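You operate a simulated robot arm through the tools that you are given. There is no shell and no other tool.

Carry out the task below with a simulated two-armed robot. There is one attempt and no reset: what you move stays moved.

## Task
Glue the block with the teal band on the corner ledge and clamp it till set.
Fine: cover over to the oil size; glue all over the ledge with the blue brush, brush back; leave the yellow brush; arm over, black knob down to the green band. Set down upright: squat brush with blue handle.

It is judged by the outcome, as a careful person would: the job done as asked, and still so three seconds after it is handed in. It fails if anything else is knocked over, pushed out of place, dropped, spilled or broken. Lids that push on must go on centred and level and be pressed home; caps that screw on are set level and turned clockwise until they are tight.

## Robot
Two 7-joint arms with two-finger parallel grippers on one trunk that stands fixed in place. Base frame: the origin is at the foot of the trunk, x ahead of it, y to its left, z up. Units: mm, degrees, N and s.
The left shoulder is at [70, 177, 1195], the right one opposite. With the tool pointing down near the work surface each hand reaches from about 100 to 720 mm from the base axis, measured 20 degrees to its own side. Payload 3.43 kg a hand.
The tool frame of a hand sits at the grasp point between the pads (the TCP): z along the fingers, y along the line on which they close. The tips reach 30 mm beyond it. The gripper opens to 94 mm. The fingers are 28 mm wide and 10 mm thick; the gripper's body (50 by 96 mm) begins 55 mm behind the TCP.
Orientation is told as [roll, pitch, yaw] about the base's x, y, z axes, in that order, counted from this pose: with the fingers straight down and closing along the base's y, the tool's x points along the base's -x, its y along +y and its z along -z.

## Interface
- The arms move only by the tool move_arm. It takes "left_series", "right_series" or both (then of equal length, played together; a hand with none holds still); each is a list of rows, each a list of 7 numbers: the shift along the base's x, y, z in units of 50 mm (1.0 is 50 mm), then the turn, a rotation vector about the base's x, y, z in units of 8 degrees (1.0 is 8 degrees), then the gripper command, from -1 (shut) to 1 (fully open), values between in proportion. In form: [[x, y, z, ax, ay, az, grip], ...]. A call has 1 to 20 rows; each row shifts and turns the commanded pose from where the row before left it. A call with a number of a shift or a turn outside -1 to 1 is refused whole. A row lasts 0.2 s, in which the tool goes at most 50 mm and 8.6 degrees; a call with a longer step from one row to the next is refused whole, and so is a gripper value outside its range. Where a pose cannot be reached the arm comes as near as it can. A force on the tool above 40 N (or 10 N above the force at the start of the call, whichever is more), or a blocked arm, ends the call early, and 0.2 s more pass. The fingers move at their own pace (about 153 mm/s each) and stop on an object; they squeeze with about 23 N. The grip force told is the motor's: it shows also when the fingers shut on nothing. Time passes only in rows, and 0.2 s behind the last, so rows that do not move let the fingers close. The reply holds the time, the measured pose of the TCP, the force on the tool along the base axes, the opening and the grip force, in the units named above and with some noise, with the torque about the TCP (base axes, N m) and any sound that the robot's microphone picked up, and new pictures: "pictures" is both (left out), scene, wrist or none (wrist: the cameras of the hands that moved).
- Cameras (640 x 400 px; columns grow to the right, rows downward): "scene" is now at [129.9, 40.1, 1514.9]; the picture's right is [0.44, -0.90, 0.00], its down [-0.49, -0.24, -0.84] and it looks along [0.75, 0.37, -0.55] (base axes); focal length 332 px, centre (320, 200). "left" rides on the left gripper at [76, -14, -102] in its tool frame; the picture's right is [0.18, 0.98, 0.00], its down [-0.75, 0.14, -0.64] and it looks along [-0.63, 0.12, 0.77] (tool axes); focal length 243 px, centre (320, 200). "right" rides on the right gripper at [76, 14, -103] in its tool frame; the picture's right is [-0.18, 0.98, 0.00], its down [-0.75, -0.14, -0.64] and it looks along [-0.63, -0.12, 0.77] (tool axes); focal length 243 px, centre (320, 200). There is no depth. A picture from a camera that has moved, and an enlarged one, comes with that camera's place and axes in the base frame and with its lens.
- raise_lower(by): slides the trunk up (or, below 0, down) by that many mm; the arms and the scene camera ride with it, the base frame stays. It gives what a move gives, with no picture.
- pan_tilt(pan, tilt): turns the head with the scene camera to pan (to the left, within 86 degrees either way) and tilt (down, from -29 to 69), counted from straight ahead of the robot. It gives what a move gives, and a new picture of the scene camera.
- enlarge(camera, box): a new picture of the part [left, top, right, bottom] of that camera's present view, enlarged. No time passes.
- close_job(): hands the job in; it is judged then, once.

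Places have to be worked out from the pictures, the camera data and where the tool is seen. Open the grippers and draw the arms clear of the work before you hand the job in, unless the task says otherwise.

The tools are called after "Call:" as a command line: name --argument value ..., lists and objects as JSON in quotes. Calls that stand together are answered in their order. move_arm: Moves the arms, as the interface text tells. Its arguments: {"type":"object","properties":{"left_series":{"type":"array"},"right_series":{"type":"array"},"pictures":{"type":"string","enum":["both","scene","wrist","none"]}},"required":[]} The other tools are called the same way: raise_lower (by) slides the trunk up or down; pan_tilt (pan, tilt) turns the head that bears the scene camera; enlarge (camera, box) takes an enlarged picture of a part of a camera's view; close_job () hands the job in.

At the start:

```text
time: 0.0
left_tool_pos: [344.3, 476.2, 1286.8]
left_ee_rot: [0.0, 0.0, 0.0]
left_ft_force: [-0.2, 0.0, 0.0]
left_wrist_torque: [-0.03, 0.02, 0.02]
left_width: 94.0
left_gripper_force: 0.0
right_tool_pos: [357.2, 9.4, 1285.0]
right_ee_rot: [0.0, 0.0, 0.0]
right_ft_force: [0.2, -0.2, -0.3]
right_wrist_torque: [0.0, -0.01, -0.01]
right_width: 93.9
right_gripper_force: 0.0
trunk travel left (down, up): [-775.0, 65.0]
head pan, tilt: [26.0, 33.2]
```

scene: 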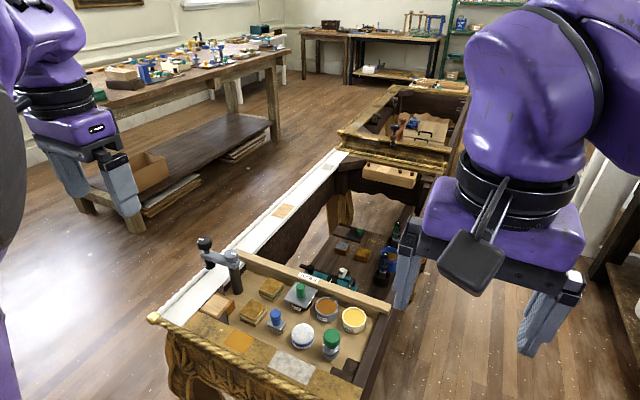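
right: 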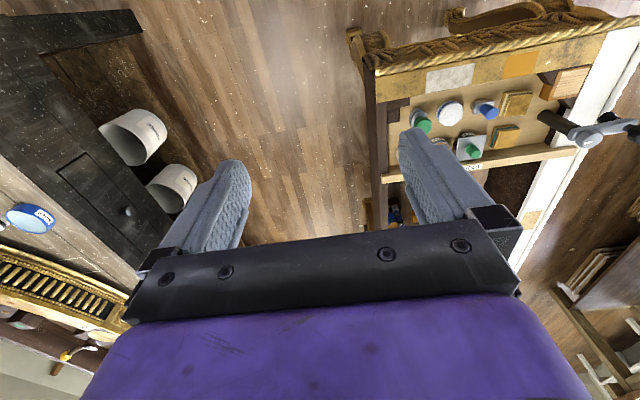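
left: 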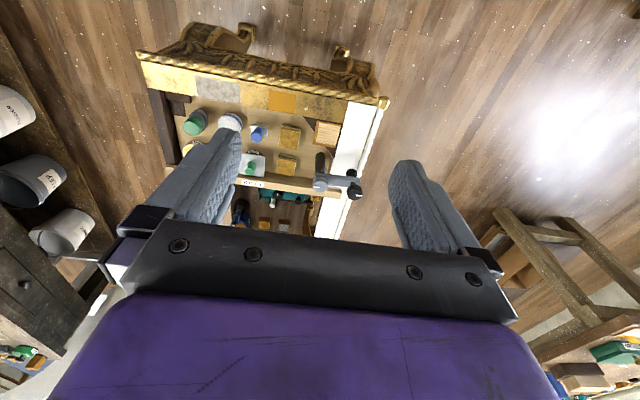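

The scene shows a small work area on a frame with a clamp, blocks, pots and brushes. I enlarge it to identify the parts.

Call:
enlarge --camera "scene" --box '[140, 220, 400, 400]'

Call:
enlarge --camera "left" --box '[130, 40, 400, 230]'

Call:
enlarge --camera "right" --box '[340, 20, 640, 230]'

```text
2.22 times, centred on (270, 310) of scene
camera zoom: at [129.9, 40.1, 1514.9], right [0.44, -0.9, 0.0], down [-0.49, -0.24, -0.84], along [0.75, 0.37, -0.55], focal length 737 px, centre (431, -44)
```

zoom: 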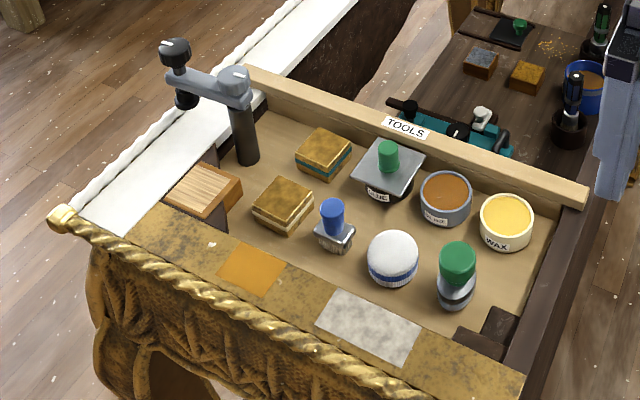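

```text
2.11 times, centred on (265, 135) of left
camera zoom: at [267.3, 461.6, 1391.0], right [-0.18, 0.98, 0.0], down [0.75, 0.14, 0.64], along [0.63, 0.12, -0.77], focal length 511 px, centre (436, 337)
```

zoom: 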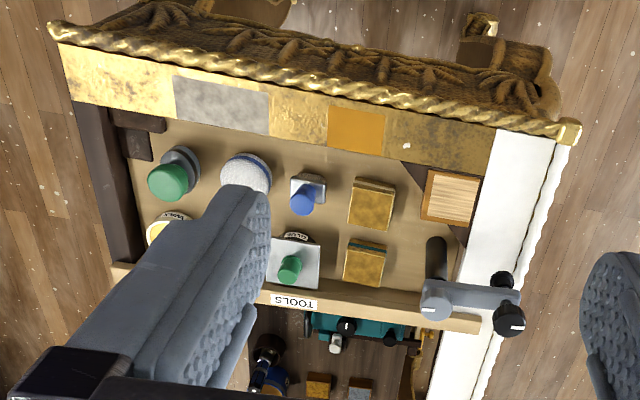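

```text
1.90 times, centred on (490, 125) of right
camera zoom: at [283.2, 23.3, 1386.6], right [0.18, 0.98, 0.0], down [0.75, -0.14, 0.64], along [0.63, -0.12, -0.77], focal length 462 px, centre (-4, 343)
```

zoom: 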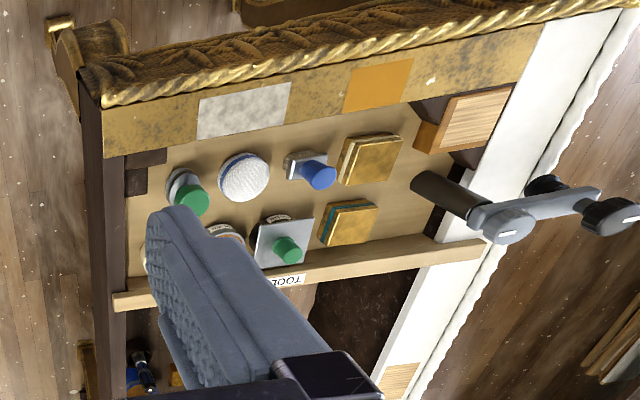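

The blue brush triangulates to about (544, 363, 855). I turn the head to look straight at the tray for better pictures.

Call:
pan_tilt --pan 37 --tilt 51

```text
time: 0.8
left_tool_pos: [345.1, 475.9, 1286.7]
left_ee_rot: [0.0, -0.1, 0.0]
left_ft_force: [0.2, -0.2, -0.8]
left_wrist_torque: [-0.01, 0.02, 0.0]
left_width: 93.9
left_gripper_force: 0.1
right_tool_pos: [359.1, 8.6, 1284.7]
right_ee_rot: [0.0, 0.0, 0.0]
right_ft_force: [-0.2, 0.1, -1.1]
right_wrist_torque: [0.02, 0.0, 0.01]
right_width: 93.9
right_gripper_force: 0.0
trunk travel left (down, up): [-775.0, 65.0]
head pan, tilt: [37.0, 51.0]
camera scene: at [110.7, 46.8, 1489.1], right [0.6, -0.8, 0.0], down [-0.62, -0.47, -0.63], along [0.5, 0.38, -0.78], focal length 332 px, centre (320, 200)
```

scene: 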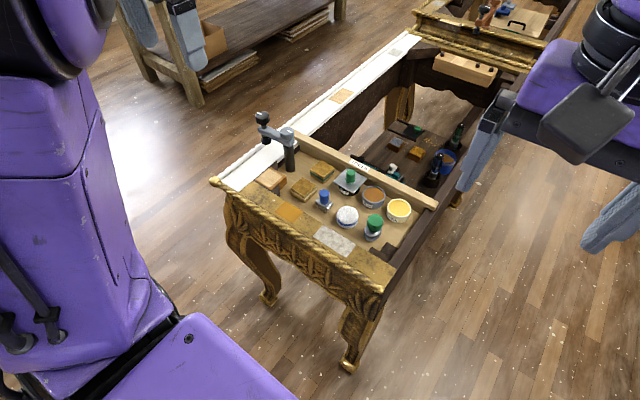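

The tray is centred now; I enlarge it for detail.

Call:
enlarge --camera "scene" --box '[240, 100, 440, 260]'

Call:
enlarge --camera "scene" --box '[240, 100, 340, 220]'

Call:
enlarge --camera "scene" --box '[310, 150, 430, 250]'

Call:
enlarge --camera "scene" --box '[330, 100, 480, 200]'

```text
2.50 times, centred on (340, 180) of scene
camera zoom: at [110.7, 46.8, 1489.1], right [0.6, -0.8, 0.0], down [-0.62, -0.47, -0.63], along [0.5, 0.38, -0.78], focal length 829 px, centre (270, 250)
```

zoom: 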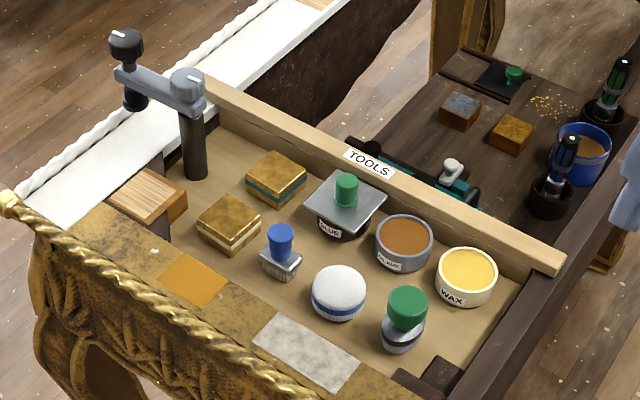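

```text
3.33 times, centred on (290, 160) of scene
camera zoom: at [110.7, 46.8, 1489.1], right [0.6, -0.8, 0.0], down [-0.62, -0.47, -0.63], along [0.5, 0.38, -0.78], focal length 1106 px, centre (420, 333)
```

zoom: 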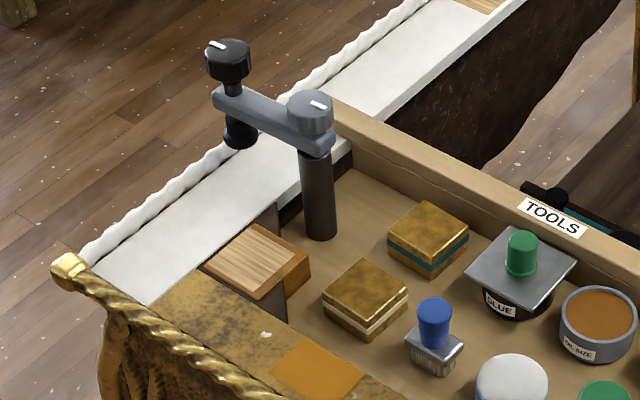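

```text
4.00 times, centred on (370, 200) of scene
camera zoom: at [110.7, 46.8, 1489.1], right [0.6, -0.8, 0.0], down [-0.62, -0.47, -0.63], along [0.5, 0.38, -0.78], focal length 1327 px, centre (120, 200)
```

zoom: 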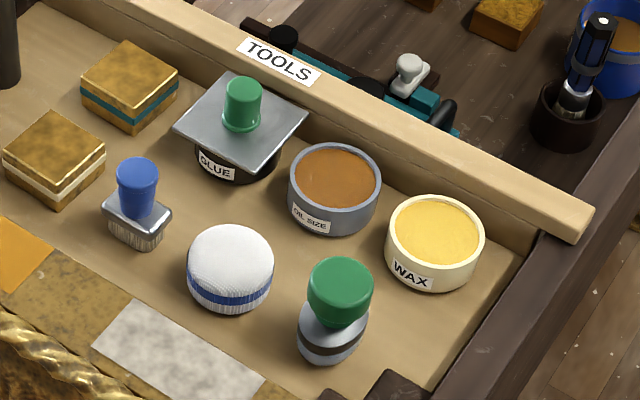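

```text
4.00 times, centred on (405, 150) of scene
camera zoom: at [110.7, 46.8, 1489.1], right [0.6, -0.8, 0.0], down [-0.62, -0.47, -0.63], along [0.5, 0.38, -0.78], focal length 1327 px, centre (-20, 400)
```

zoom: 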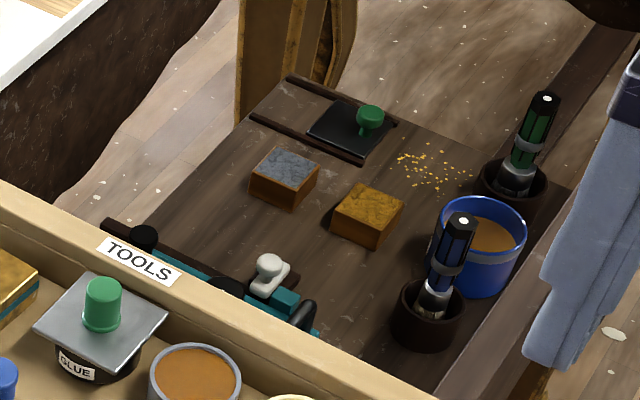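

The glue pot (black, square lid with green knob), oil size pot (grey, open), blue brush, teal block, ledge and clamp are identified. I bring the left hand nearer to get close-up views and triangulate.

Call:
move_arm --left_series '[[0.1, 0, -0.9, 0, 0, 0, 1], [0.1, 0, -0.9, 0, 0, 0, 1], [0.1, 0, -0.9, 0, 0, 0, 1], [0.1, 0, -0.9, 0, 0, 0, 1]]'

```text
time: 1.8
left_tool_pos: [363.7, 474.8, 1107.1]
left_ee_rot: [-0.1, 0.0, 0.0]
left_ft_force: [0.7, -0.6, -0.1]
left_wrist_torque: [-0.03, -0.03, 0.02]
left_width: 94.3
left_gripper_force: 0.1
right_tool_pos: [360.1, 9.9, 1284.0]
right_ee_rot: [0.0, 0.1, 0.1]
right_ft_force: [-0.5, 0.5, 0.6]
right_wrist_torque: [-0.01, 0.01, -0.02]
right_width: 94.2
right_gripper_force: 0.1
trunk travel left (down, up): [-775.0, 65.0]
head pan, tilt: [37.0, 51.0]
camera scene: at [111.9, 48.6, 1488.9], right [0.6, -0.8, 0.0], down [-0.62, -0.47, -0.63], along [0.5, 0.38, -0.78], focal length 332 px, centre (320, 200)
camera left: at [287.3, 461.6, 1211.3], right [-0.18, 0.98, 0.0], down [0.75, 0.14, 0.64], along [0.63, 0.12, -0.77], focal length 243 px, centre (320, 200)
```

scene: 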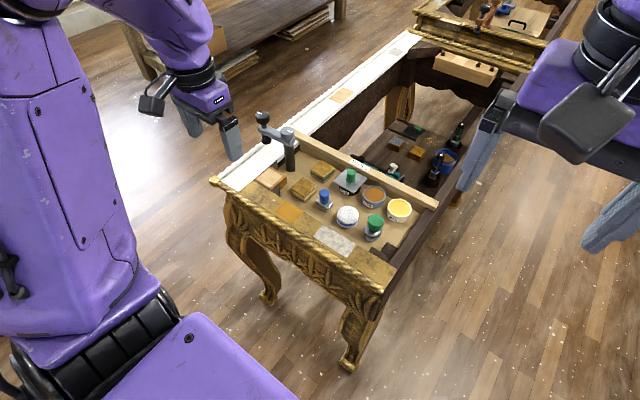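
left: 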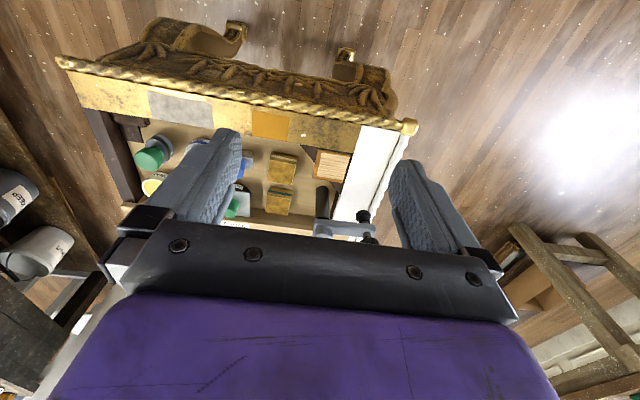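

The fingers hide part of the tray; I shift the hand forward and right so that the tray lies between the fingers.

Call:
move_arm --left_series '[[0.6, -0.3, 0, 0, 0, 0, 1], [0.6, -0.3, 0, 0, 0, 0, 1], [0.4, -0.2, 0, 0, 0, 0, 1], [0, 0, 0, 0, 0, 0, 1]]' --pictures "none"

Call:
enlarge --camera "left" --box '[0, 0, 640, 260]'

Call:
enlarge --camera "left" --box '[200, 60, 440, 230]'

```text
time: 2.8
left_tool_pos: [441.4, 434.0, 1108.8]
left_ee_rot: [0.0, 0.0, 0.1]
left_ft_force: [0.2, -0.3, -0.5]
left_wrist_torque: [0.06, 0.0, -0.03]
left_width: 94.0
left_gripper_force: 0.1
right_tool_pos: [357.6, 9.5, 1284.9]
right_ee_rot: [0.1, -0.1, 0.1]
right_ft_force: [0.2, -1.0, -0.1]
right_wrist_torque: [0.01, 0.02, 0.02]
right_width: 94.2
right_gripper_force: 0.0
trunk travel left (down, up): [-775.0, 65.0]
head pan, tilt: [37.0, 51.0]
```

```text
1.00 times, centred on (320, 130) of left (not enlarged: the box is as wide or as high as the picture)
camera zoom: at [365.4, 419.8, 1212.4], right [-0.19, 0.98, 0.0], down [0.75, 0.14, 0.64], along [0.63, 0.12, -0.77], focal length 243 px, centre (320, 270)
```

zoom: 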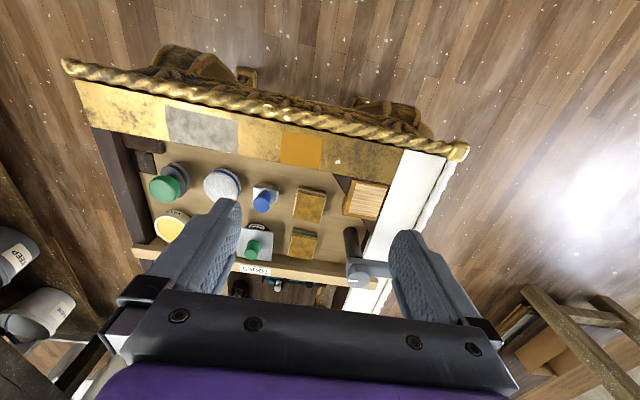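

```text
2.35 times, centred on (320, 145) of left
camera zoom: at [365.4, 419.8, 1212.4], right [-0.19, 0.98, 0.0], down [0.75, 0.14, 0.64], along [0.63, 0.12, -0.77], focal length 571 px, centre (320, 329)
```

zoom: 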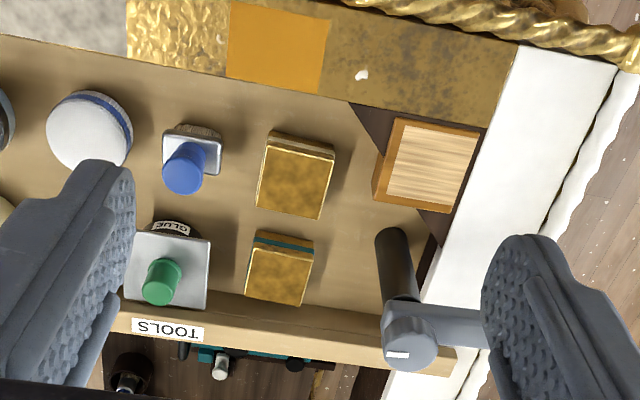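

I enlarge the ledge, clamp and teal block for exact corner positions.

Call:
enlarge --camera "left" --box '[330, 100, 400, 150]'

Call:
enlarge --camera "left" --box '[230, 100, 330, 200]'

Call:
enlarge --camera "scene" --box '[240, 150, 300, 200]'

Call:
enlarge --camera "scene" --box '[245, 105, 305, 175]'

Call:
enlarge --camera "scene" --box '[280, 155, 350, 215]'

Call:
enlarge --camera "scene" --box '[325, 160, 395, 220]'

```text
8.00 times, centred on (365, 125) of left
camera zoom: at [365.4, 419.8, 1212.4], right [-0.19, 0.98, 0.0], down [0.75, 0.14, 0.64], along [0.63, 0.12, -0.77], focal length 1941 px, centre (-40, 800)
```

zoom: 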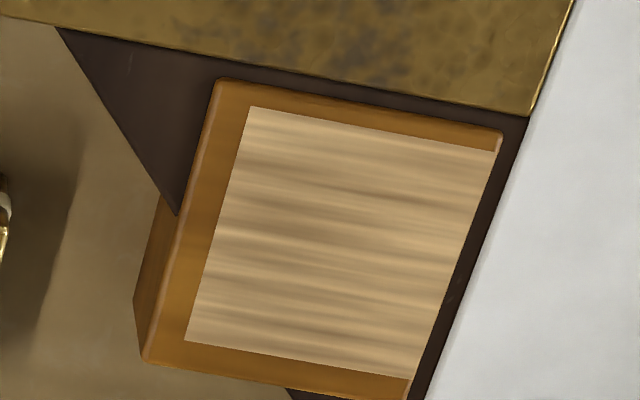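

```text
4.00 times, centred on (280, 150) of left
camera zoom: at [365.4, 419.8, 1212.4], right [-0.19, 0.98, 0.0], down [0.75, 0.14, 0.64], along [0.63, 0.12, -0.77], focal length 970 px, centre (480, 400)
```

zoom: 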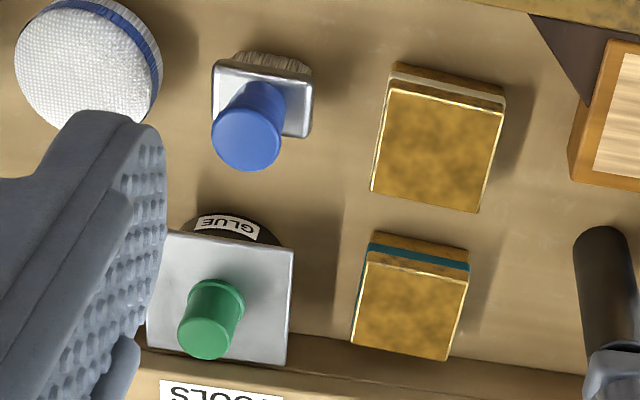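

```text
8.00 times, centred on (270, 175) of scene
camera zoom: at [110.2, 46.7, 1489.0], right [0.6, -0.8, 0.0], down [-0.62, -0.47, -0.63], along [0.5, 0.38, -0.78], focal length 2654 px, centre (720, 400)
```

zoom: 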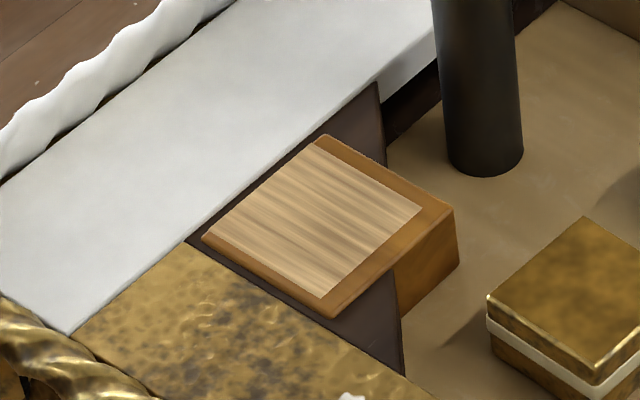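

```text
5.71 times, centred on (275, 140) of scene
camera zoom: at [110.2, 46.7, 1489.0], right [0.6, -0.8, 0.0], down [-0.62, -0.47, -0.63], along [0.5, 0.38, -0.78], focal length 1896 px, centre (577, 543)
```

zoom: 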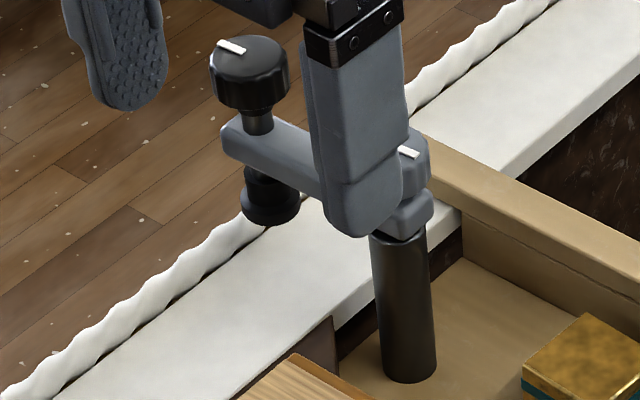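

```text
6.67 times, centred on (315, 185) of scene
camera zoom: at [110.2, 46.7, 1489.0], right [0.6, -0.8, 0.0], down [-0.62, -0.47, -0.63], along [0.5, 0.38, -0.78], focal length 2212 px, centre (353, 300)
```

zoom: 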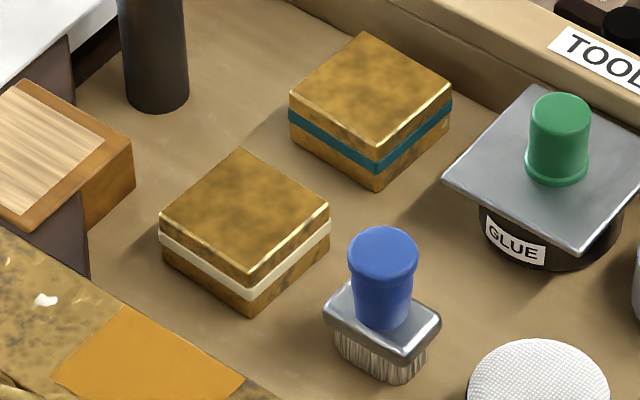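

```text
6.67 times, centred on (360, 190) of scene
camera zoom: at [110.2, 46.7, 1489.0], right [0.6, -0.8, 0.0], down [-0.62, -0.47, -0.63], along [0.5, 0.38, -0.78], focal length 2212 px, centre (53, 267)
```

zoom: 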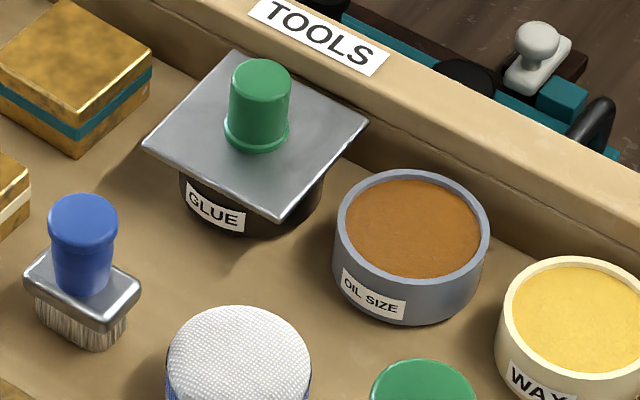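

The tray is at z≈799, the ledge top at about x 497–550, y 504–556, z 821, teal block centred about (635, 433), lid knob at (643, 345), oil size pot about (640, 269). I lower the trunk 100 mm for better forward reach.

Call:
raise_lower --by -100

```text
time: 4.1
left_tool_pos: [441.9, 434.0, 1008.3]
left_ee_rot: [0.0, 0.0, 0.0]
left_ft_force: [0.6, 0.2, 0.5]
left_wrist_torque: [0.02, 0.01, 0.01]
left_width: 94.2
left_gripper_force: 0.2
right_tool_pos: [358.0, 9.4, 1184.5]
right_ee_rot: [0.0, 0.0, -0.1]
right_ft_force: [-0.1, 0.9, -0.2]
right_wrist_torque: [-0.01, 0.0, -0.01]
right_width: 94.1
right_gripper_force: 0.0
trunk travel left (down, up): [-675.0, 165.0]
head pan, tilt: [37.0, 51.0]
```

I move the left hand to a viewpoint over the pots and take close-up pictures.

Call:
move_arm --left_series '[[0.4, -0.6, 0, 0, 0, 0, 1], [0.4, -0.6, 0, 0, 0, 0, 1], [0.4, -0.6, 0, 0, 0, 0, 1], [0, 0, 0, 0, 0, 0, 1]]' --pictures "both"

Call:
enlarge --camera "left" --box '[160, 40, 460, 230]'

Call:
enlarge --camera "scene" --box '[220, 90, 460, 240]'

```text
time: 5.1
left_tool_pos: [499.8, 346.1, 1008.6]
left_ee_rot: [-0.1, 0.0, 0.0]
left_ft_force: [-0.1, -0.1, 0.3]
left_wrist_torque: [-0.04, -0.01, 0.02]
left_width: 94.2
left_gripper_force: 0.1
right_tool_pos: [357.7, 9.9, 1184.7]
right_ee_rot: [0.1, -0.1, 0.1]
right_ft_force: [-0.6, 0.1, 0.5]
right_wrist_torque: [0.03, 0.0, -0.01]
right_width: 94.1
right_gripper_force: 0.1
trunk travel left (down, up): [-675.0, 165.0]
head pan, tilt: [37.0, 51.0]
camera scene: at [110.3, 47.1, 1389.0], right [0.6, -0.8, 0.0], down [-0.62, -0.47, -0.63], along [0.5, 0.38, -0.78], focal length 332 px, centre (320, 200)
camera left: at [423.9, 332.3, 1112.1], right [-0.18, 0.98, 0.0], down [0.75, 0.14, 0.64], along [0.63, 0.12, -0.77], focal length 243 px, centre (320, 200)
```

scene: 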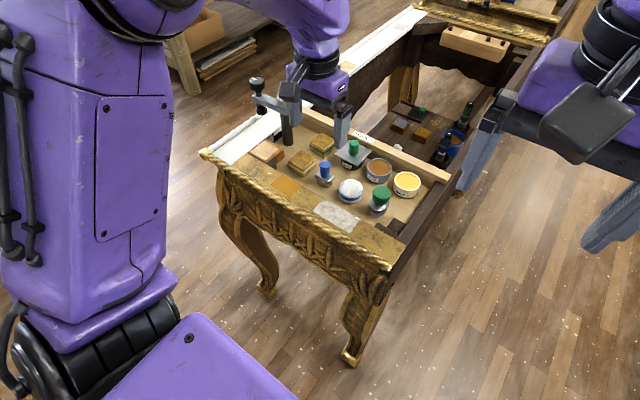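
left: 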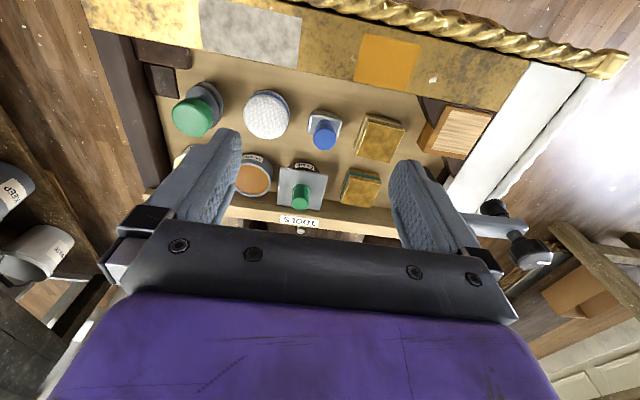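

```text
2.11 times, centred on (310, 135) of left
camera zoom: at [423.9, 332.3, 1112.1], right [-0.18, 0.98, 0.0], down [0.75, 0.14, 0.64], along [0.63, 0.12, -0.77], focal length 511 px, centre (341, 337)
```

zoom: 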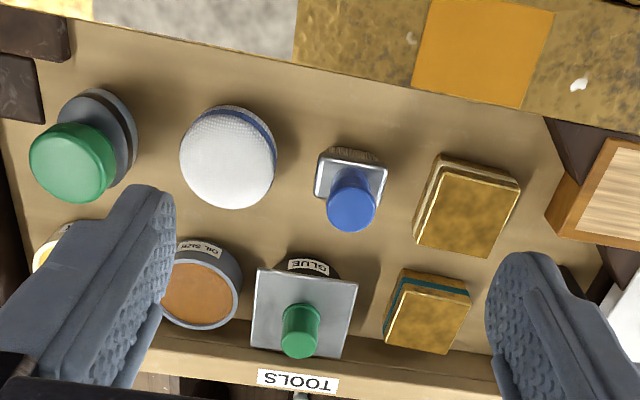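

```text
2.67 times, centred on (340, 165) of scene
camera zoom: at [110.3, 47.1, 1389.0], right [0.6, -0.8, 0.0], down [-0.62, -0.47, -0.63], along [0.5, 0.38, -0.78], focal length 885 px, centre (267, 293)
```

zoom: 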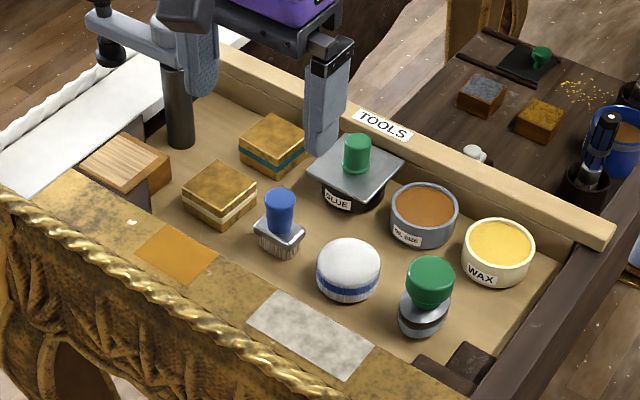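

I enlarge the pots in both cameras to get the oil size pot's centre.

Call:
enlarge --camera "left" --box '[220, 140, 340, 220]'

Call:
enlarge --camera "scene" --box '[330, 130, 420, 190]'

```text
5.00 times, centred on (280, 180) of left
camera zoom: at [423.9, 332.3, 1112.1], right [-0.18, 0.98, 0.0], down [0.75, 0.14, 0.64], along [0.63, 0.12, -0.77], focal length 1213 px, centre (520, 300)
```

zoom: 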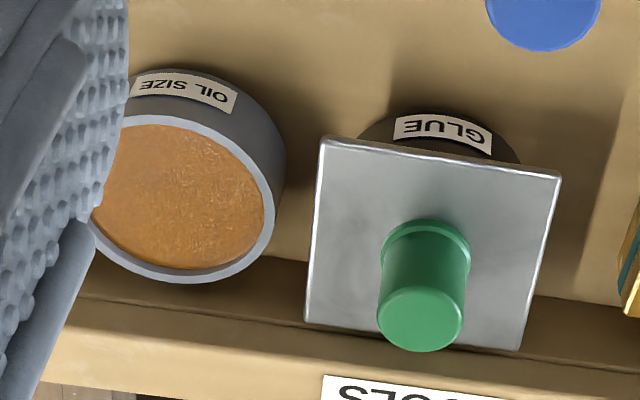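

```text
6.67 times, centred on (375, 160) of scene
camera zoom: at [110.3, 47.1, 1389.0], right [0.6, -0.8, 0.0], down [-0.62, -0.47, -0.63], along [0.5, 0.38, -0.78], focal length 2212 px, centre (-47, 467)
```

zoom: 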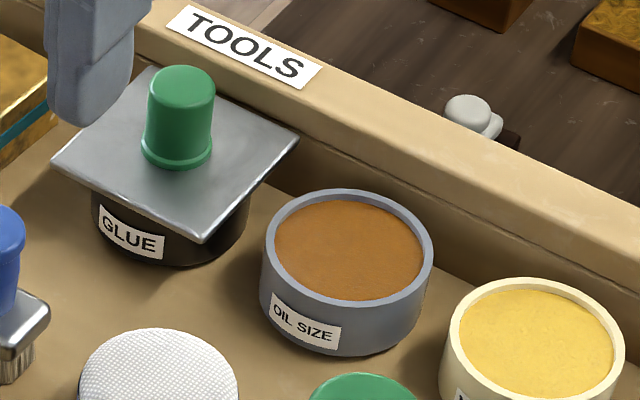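

The oil pot centre is about (645, 272) with rim at z≈820; the lid's knob is at (642, 344.6), top 860. I move above the lid knob with the gripper partly open.

Call:
move_arm --left_series '[[0.71, -0.01, -0.35, 0, 0, 0, 0.3], [0.71, -0.01, -0.35, 0, 0, 0, 0.3], [0.71, 0, -0.35, 0, 0, 0, 0.3], [0.71, 0, -0.35, 0, 0, 0, 0.3], [0, 0, 0, 0, 0, 0, 0.3]]'

Call:
enlarge --camera "scene" --box '[290, 100, 430, 200]'

```text
time: 6.3
left_tool_pos: [640.4, 343.4, 941.0]
left_ee_rot: [0.0, 0.0, 0.2]
left_ft_force: [-0.8, 0.4, -0.1]
left_wrist_torque: [0.01, 0.0, 0.01]
left_width: 61.1
left_gripper_force: 0.1
right_tool_pos: [356.7, 9.2, 1185.3]
right_ee_rot: [0.0, 0.0, -0.1]
right_ft_force: [-0.1, 0.3, 0.5]
right_wrist_torque: [0.01, -0.03, -0.02]
right_width: 94.0
right_gripper_force: 0.1
trunk travel left (down, up): [-675.0, 165.0]
head pan, tilt: [37.0, 51.0]
camera scene: at [109.0, 46.6, 1389.2], right [0.6, -0.8, 0.0], down [-0.62, -0.47, -0.63], along [0.5, 0.38, -0.78], focal length 332 px, centre (320, 200)
camera left: at [563.5, 329.3, 1044.5], right [-0.19, 0.98, 0.0], down [0.75, 0.14, 0.64], along [0.63, 0.12, -0.77], focal length 243 px, centre (320, 200)
```

scene: 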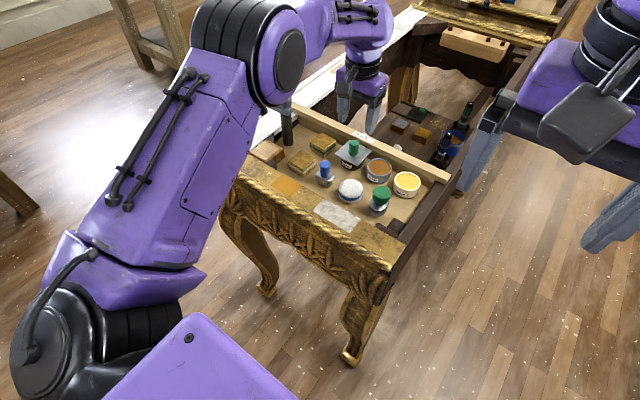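
left: 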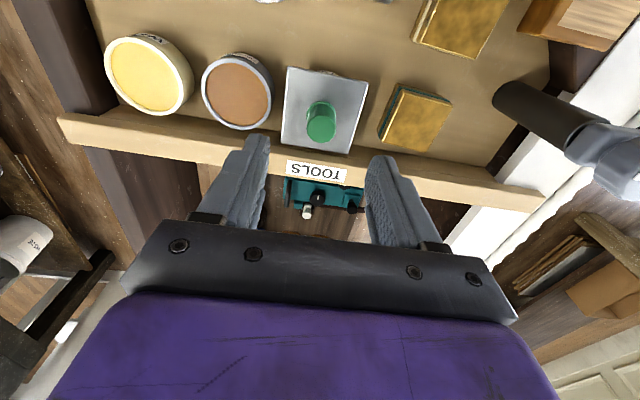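

```text
4.00 times, centred on (360, 150) of scene
camera zoom: at [109.0, 46.6, 1389.2], right [0.6, -0.8, 0.0], down [-0.62, -0.47, -0.63], along [0.5, 0.38, -0.78], focal length 1327 px, centre (160, 400)
```

zoom: 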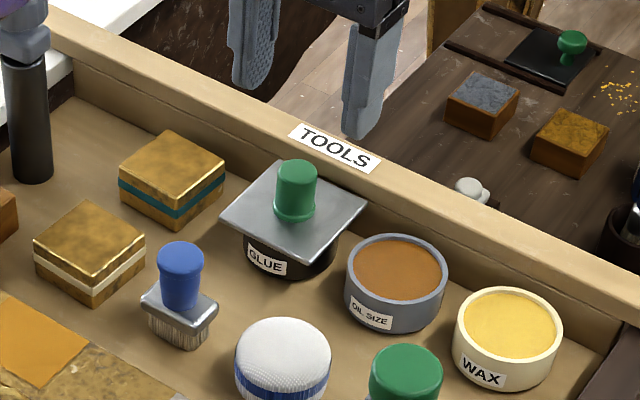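

The knob checks out at about (641.8, 344.4); I descend to TCP z≈864 around it and close the fingers.

Call:
move_arm --left_series '[[0.03, 0.02, -0.5, 0, 0, 0, 0.3], [0, 0, -0.5, 0, 0, 0, 0.3], [0, 0, -0.34, 0, 0, 0, 0.3], [0, 0, -0.18, 0, 0, 0, 0.3], [0, 0, 0, 0, 0, 0, 0.3]]'

Call:
enlarge --camera "scene" --box '[300, 110, 420, 190]'

Call:
enlarge --camera "left" --box '[200, 40, 440, 240]'

```text
time: 7.5
left_tool_pos: [645.2, 343.5, 862.2]
left_ee_rot: [0.0, 0.0, 0.0]
left_ft_force: [0.9, 0.2, -1.4]
left_wrist_torque: [0.01, 0.01, 0.0]
left_width: 61.0
left_gripper_force: 0.1
right_tool_pos: [358.2, 10.0, 1185.8]
right_ee_rot: [0.0, 0.0, 0.0]
right_ft_force: [0.2, -0.6, -0.8]
right_wrist_torque: [-0.02, -0.02, -0.02]
right_width: 93.9
right_gripper_force: 0.0
trunk travel left (down, up): [-675.0, 165.0]
head pan, tilt: [37.0, 51.0]
camera scene: at [110.4, 46.7, 1389.0], right [0.6, -0.8, 0.0], down [-0.62, -0.47, -0.63], along [0.5, 0.38, -0.78], focal length 332 px, centre (320, 200)
camera left: at [568.2, 330.0, 965.8], right [-0.18, 0.98, 0.0], down [0.75, 0.14, 0.64], along [0.63, 0.12, -0.77], focal length 243 px, centre (320, 200)
```

scene: 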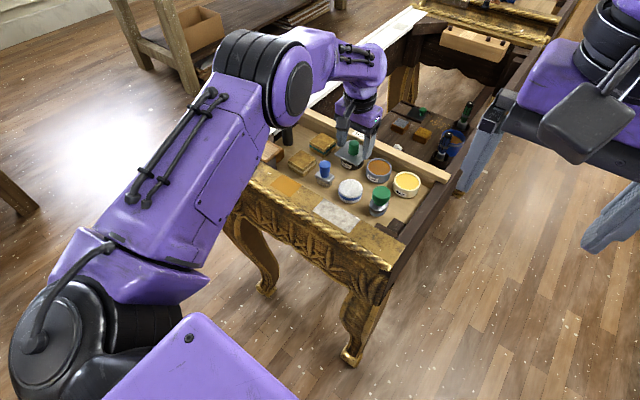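
left: 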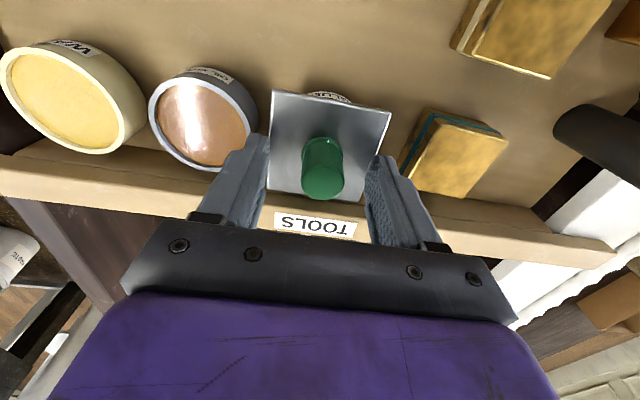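

```text
5.00 times, centred on (360, 150) of scene
camera zoom: at [110.4, 46.7, 1389.0], right [0.6, -0.8, 0.0], down [-0.62, -0.47, -0.63], along [0.5, 0.38, -0.78], focal length 1659 px, centre (120, 450)
```

zoom: 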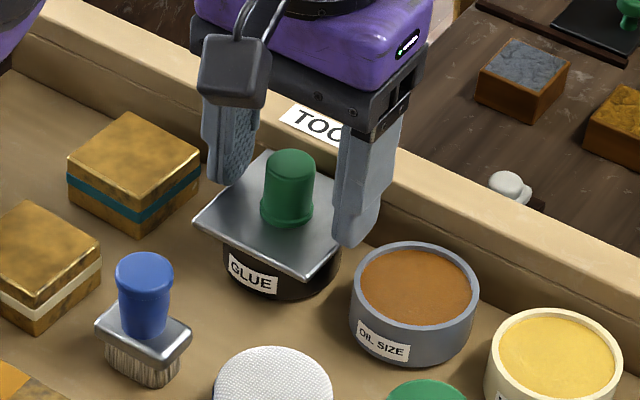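

```text
2.00 times, centred on (320, 140) of left
camera zoom: at [568.2, 330.0, 965.8], right [-0.18, 0.98, 0.0], down [0.75, 0.14, 0.64], along [0.63, 0.12, -0.77], focal length 485 px, centre (320, 320)
```

zoom: 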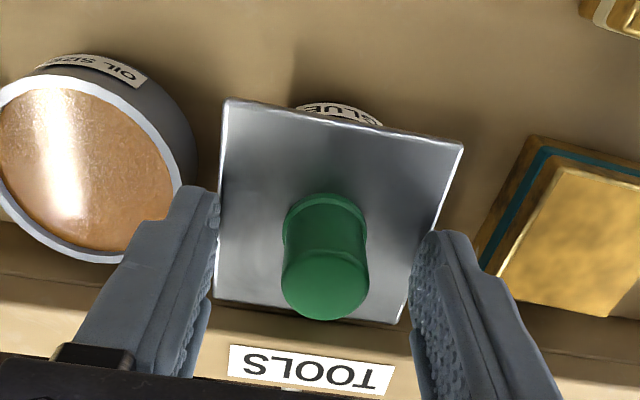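

The knob is centred between the fingers; I close on it and lift 40 mm.

Call:
move_arm --left_series '[[0, 0, 0, 0, 0, 0, -1], [0, 0, 0, 0, 0, 0, -1], [0, 0, 0, 0, 0, 0, -1], [0, 0, 0.2, 0, 0, 0, -1], [0, 0, 0.3, 0, 0, 0, -1], [0, 0, 0.3, 0, 0, 0, -1], [0, 0, 0, 0, 0, 0, -1]]'

Call:
enlarge --camera "scene" --box '[300, 100, 420, 190]'

Call:
enlarge --camera "left" --box '[160, 20, 440, 240]'

```text
time: 9.1
left_tool_pos: [645.8, 344.2, 903.3]
left_ee_rot: [0.0, 0.0, 0.2]
left_ft_force: [-0.4, 0.4, -0.5]
left_wrist_torque: [0.05, 0.02, 0.01]
left_width: 0.0
left_gripper_force: 32.7
right_tool_pos: [359.8, 9.7, 1186.2]
right_ee_rot: [0.0, 0.1, 0.0]
right_ft_force: [0.7, -0.7, 0.3]
right_wrist_torque: [-0.03, 0.02, -0.01]
right_width: 93.8
right_gripper_force: 0.0
trunk travel left (down, up): [-675.0, 165.0]
head pan, tilt: [37.0, 51.0]
camera scene: at [111.1, 47.0, 1389.3], right [0.6, -0.8, 0.0], down [-0.62, -0.47, -0.63], along [0.5, 0.38, -0.78], focal length 332 px, centre (320, 200)
camera left: at [569.8, 330.9, 1008.1], right [-0.18, 0.98, 0.0], down [0.75, 0.14, 0.64], along [0.63, 0.12, -0.77], focal length 243 px, centre (320, 200)
```

scene: 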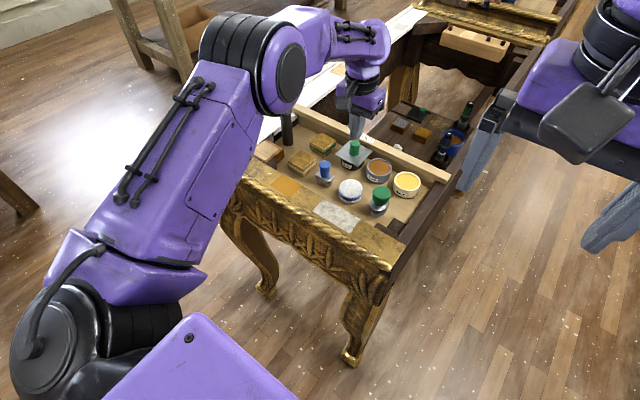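
left: 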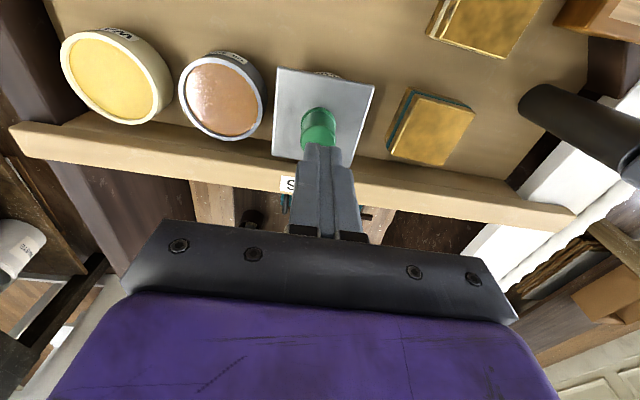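

```text
4.44 times, centred on (360, 145) of scene
camera zoom: at [111.1, 47.0, 1389.3], right [0.6, -0.8, 0.0], down [-0.62, -0.47, -0.63], along [0.5, 0.38, -0.78], focal length 1474 px, centre (142, 444)
```

zoom: 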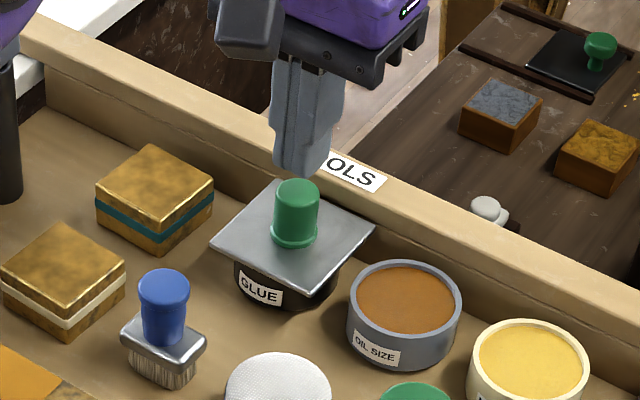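

```text
1.82 times, centred on (300, 130) of left
camera zoom: at [569.8, 330.9, 1008.1], right [-0.18, 0.98, 0.0], down [0.75, 0.14, 0.64], along [0.63, 0.12, -0.77], focal length 441 px, centre (356, 327)
```

zoom: 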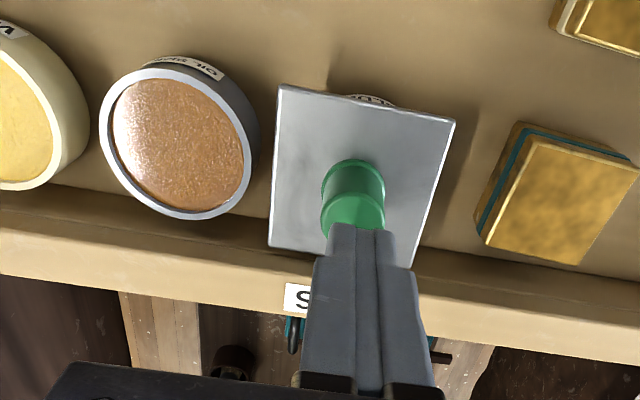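

The fingers ended fully shut above the lid, so the grasp slipped or missed. I go back down around the knob and close without lifting to read the width.

Call:
move_arm --left_series '[[0, 0, 0, 0, 0, 0, 0.3], [0, 0, 0, 0, 0, 0, 0.3], [0, 0, -0.4, 0, 0, 0, 0.3], [0, 0, -0.44, 0, 0, 0, 0.3], [0, 0, 0, 0, 0, 0, 0.3], [0, 0, 0, 0, 0, 0, -1], [0, 0, 0, 0, 0, 0, -1], [0, 0, 0, 0, 0, 0, -1]]'

Call:
enlarge --camera "scene" --box '[300, 100, 420, 190]'

Call:
enlarge --camera "left" --box '[160, 20, 440, 240]'

```text
time: 10.9
left_tool_pos: [646.2, 345.0, 860.3]
left_ee_rot: [0.0, 0.1, 0.0]
left_ft_force: [0.2, -0.5, -1.7]
left_wrist_torque: [0.28, -0.4, 0.05]
left_width: 23.0
left_gripper_force: 45.2
right_tool_pos: [358.6, 9.1, 1184.7]
right_ee_rot: [0.0, 0.0, 0.0]
right_ft_force: [-0.3, -0.9, 0.3]
right_wrist_torque: [-0.01, 0.0, -0.03]
right_width: 93.6
right_gripper_force: 0.0
trunk travel left (down, up): [-675.0, 165.0]
head pan, tilt: [37.0, 51.0]
camera scene: at [110.8, 47.0, 1389.0], right [0.6, -0.8, 0.0], down [-0.62, -0.47, -0.63], along [0.5, 0.38, -0.78], focal length 332 px, centre (320, 200)
camera left: at [568.5, 331.0, 964.2], right [-0.18, 0.98, 0.0], down [0.75, 0.14, 0.64], along [0.63, 0.12, -0.77], focal length 243 px, centre (320, 200)
```

scene: 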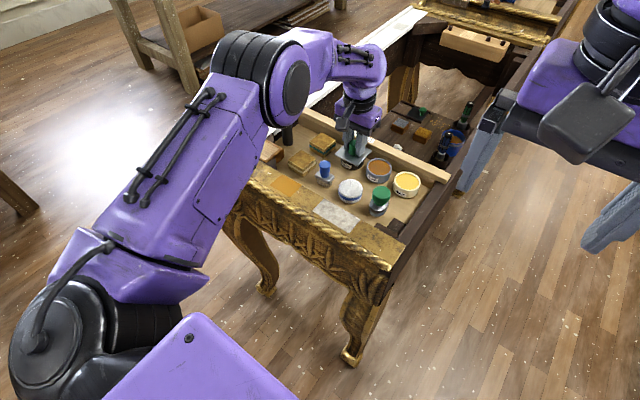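
left: 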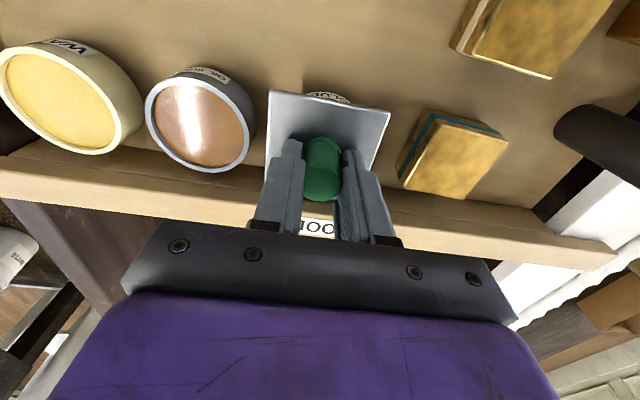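

```text
4.44 times, centred on (360, 145) of scene
camera zoom: at [110.8, 47.0, 1389.0], right [0.6, -0.8, 0.0], down [-0.62, -0.47, -0.63], along [0.5, 0.38, -0.78], focal length 1474 px, centre (142, 444)
```

zoom: 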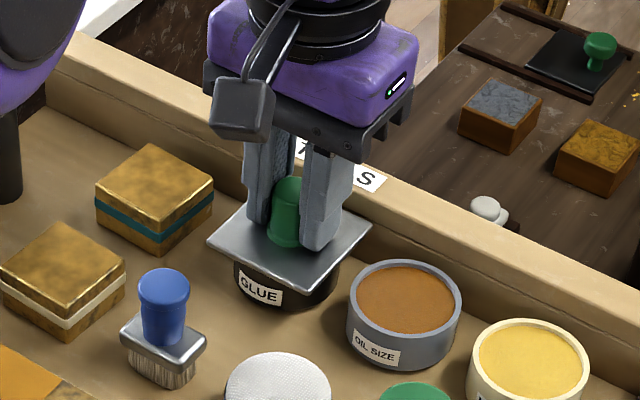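

```text
1.82 times, centred on (300, 130) of left
camera zoom: at [568.5, 331.0, 964.2], right [-0.18, 0.98, 0.0], down [0.75, 0.14, 0.64], along [0.63, 0.12, -0.77], focal length 441 px, centre (356, 327)
```

zoom: 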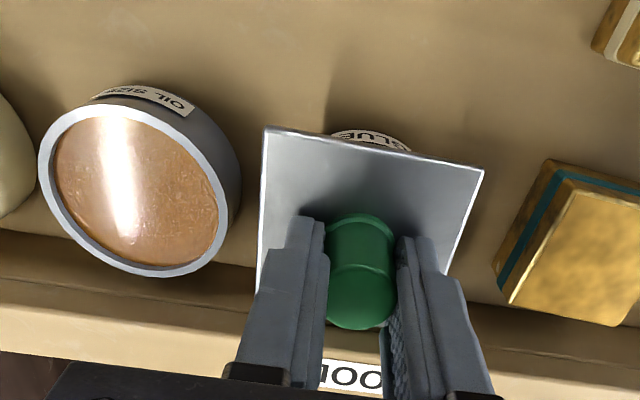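

The fingers now hold the knob (width 23 mm). I lift slowly in small steps and watch the force.

Call:
move_arm --left_series '[[0, 0, 0, 0, 0, 0, -1], [0, 0, 0.04, 0, 0, 0, -1], [0, 0, 0.04, 0, 0, 0, -1], [0, 0, 0.04, 0, 0, 0, -1], [0, 0, 0, 0, 0, 0, -1]]' --pictures "none"

Call:
enlarge --camera "scene" --box '[300, 100, 420, 190]'

```text
time: 12.1
left_tool_pos: [645.3, 344.8, 861.4]
left_ee_rot: [-0.1, 0.6, 0.1]
left_ft_force: [-9.5, -2.8, -31.9]
left_wrist_torque: [0.42, 0.17, -0.02]
left_width: 23.3
left_gripper_force: 45.0
right_tool_pos: [361.0, 10.4, 1183.4]
right_ee_rot: [-0.2, 0.1, -0.1]
right_ft_force: [-0.5, 0.2, 0.2]
right_wrist_torque: [-0.01, -0.01, -0.01]
right_width: 94.0
right_gripper_force: 0.0
trunk travel left (down, up): [-675.0, 165.0]
head pan, tilt: [37.0, 51.0]
```

```text
4.44 times, centred on (360, 145) of scene
camera zoom: at [114.3, 49.2, 1388.3], right [0.6, -0.8, 0.0], down [-0.62, -0.47, -0.63], along [0.5, 0.38, -0.78], focal length 1474 px, centre (142, 444)
```

zoom: 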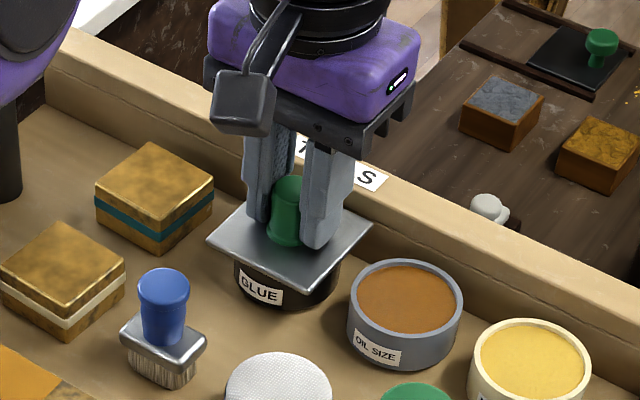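

The lid holds firmly: 32 N of pull and only 1 mm of rise, so it's a tight fit (or a screw). I keep the pull and twist a little counterclockwise to see whether it breaks free.

Call:
move_arm --left_series '[[0, 0, -0.04, 0, 0, 0.5, -1], [0, 0, 0, 0, 0, 0.5, -1], [0, 0, 0, 0, 0, 0.5, -1], [0, 0, 0, 0, 0, 0.5, -1], [0, 0, 0, 0, 0, 0, -1]]' --pictures "none"

Call:
enlarge --camera "scene" --box '[300, 100, 420, 190]'

Call:
enlarge --camera "left" --box '[160, 20, 440, 240]'

```text
time: 13.3
left_tool_pos: [646.8, 345.5, 863.2]
left_ee_rot: [-0.1, -0.1, 16.0]
left_ft_force: [1.9, 1.4, -10.1]
left_wrist_torque: [0.06, 0.03, -0.13]
left_width: 22.8
left_gripper_force: 44.7
right_tool_pos: [360.8, 9.6, 1184.7]
right_ee_rot: [0.0, 0.1, 0.0]
right_ft_force: [-0.6, -0.1, -0.8]
right_wrist_torque: [-0.01, 0.0, 0.04]
right_width: 94.2
right_gripper_force: 0.1
trunk travel left (down, up): [-675.0, 165.0]
head pan, tilt: [37.0, 51.0]
```

```text
4.44 times, centred on (360, 145) of scene
camera zoom: at [112.7, 48.0, 1388.9], right [0.6, -0.8, 0.0], down [-0.62, -0.47, -0.63], along [0.5, 0.38, -0.78], focal length 1474 px, centre (142, 444)
```

zoom: 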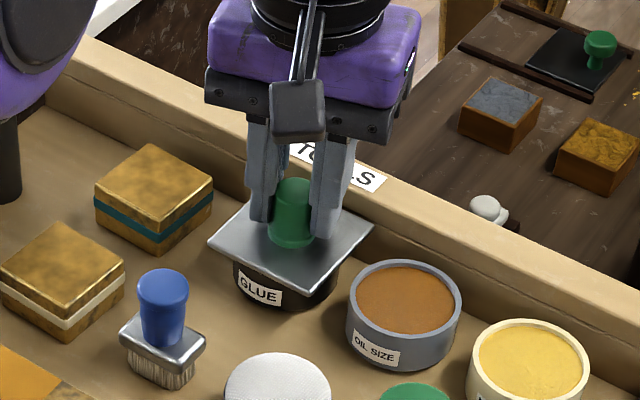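

```text
1.82 times, centred on (300, 130) of left
camera zoom: at [577.5, 310.5, 967.9], right [-0.45, 0.89, 0.0], down [0.68, 0.35, 0.64], along [0.57, 0.29, -0.77], focal length 441 px, centre (356, 327)
```

zoom: 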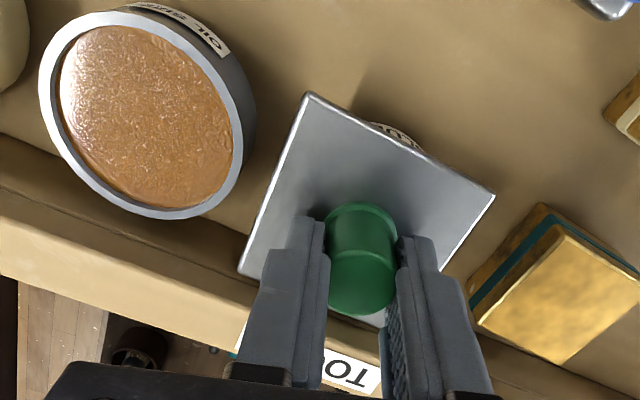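

The knob slipped in the fingers as the hand turned, and the lid didn't rotate. I reopen, square up, re-centre 4 mm nearer, grip again and pull in graded steps.

Call:
move_arm --left_series '[[0, 0, -0.06, 0, 0, 0, 0.0], [0, 0, 0, 0, 0, -1, 0.0], [-0.07, -0.01, 0, 0, 0, -1, 0.0], [0, 0, -0.02, 0, 0, 0, 0.0], [0, 0, 0, 0, 0, 0, 0.0]]' --pictures "none"

Call:
enlarge --camera "scene" --box '[320, 120, 380, 170]'

Call:
enlarge --camera "left" --box '[240, 60, 400, 220]'

```text
time: 14.5
left_tool_pos: [642.5, 343.5, 861.2]
left_ee_rot: [0.0, 0.0, 0.1]
left_ft_force: [0.5, 0.1, -0.8]
left_wrist_torque: [0.0, 0.0, 0.03]
left_width: 46.9
left_gripper_force: 0.2
right_tool_pos: [357.3, 9.0, 1184.0]
right_ee_rot: [0.1, 0.0, -0.1]
right_ft_force: [0.5, 0.1, -0.8]
right_wrist_torque: [0.03, 0.02, 0.01]
right_width: 93.9
right_gripper_force: 0.0
trunk travel left (down, up): [-675.0, 165.0]
head pan, tilt: [37.0, 51.0]
```

```text
8.00 times, centred on (350, 145) of scene
camera zoom: at [110.5, 46.8, 1389.0], right [0.6, -0.8, 0.0], down [-0.62, -0.47, -0.63], along [0.5, 0.38, -0.78], focal length 2654 px, centre (80, 640)
```

zoom: 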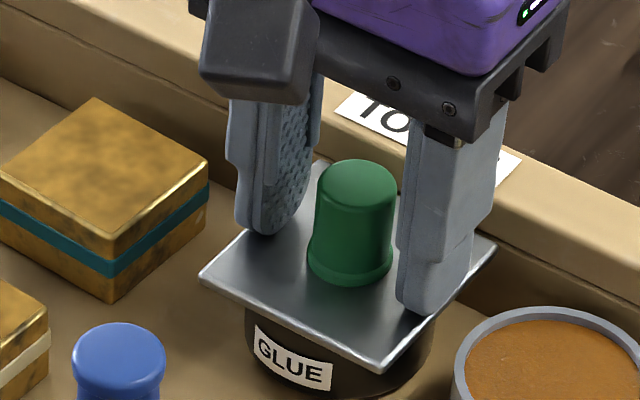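

```text
2.50 times, centred on (320, 140) of left
camera zoom: at [566.2, 329.7, 964.0], right [-0.18, 0.98, 0.0], down [0.75, 0.14, 0.64], along [0.63, 0.12, -0.77], focal length 606 px, centre (320, 350)
```

zoom: 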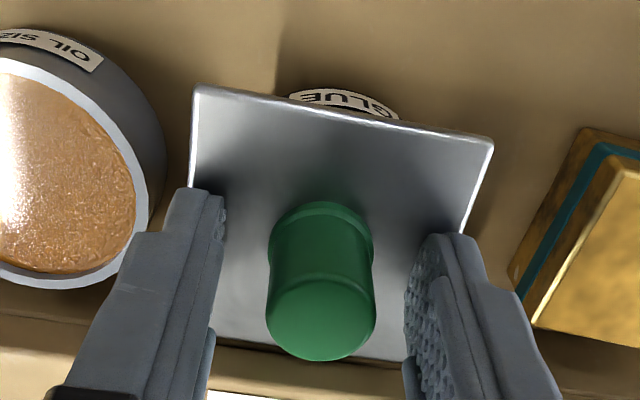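

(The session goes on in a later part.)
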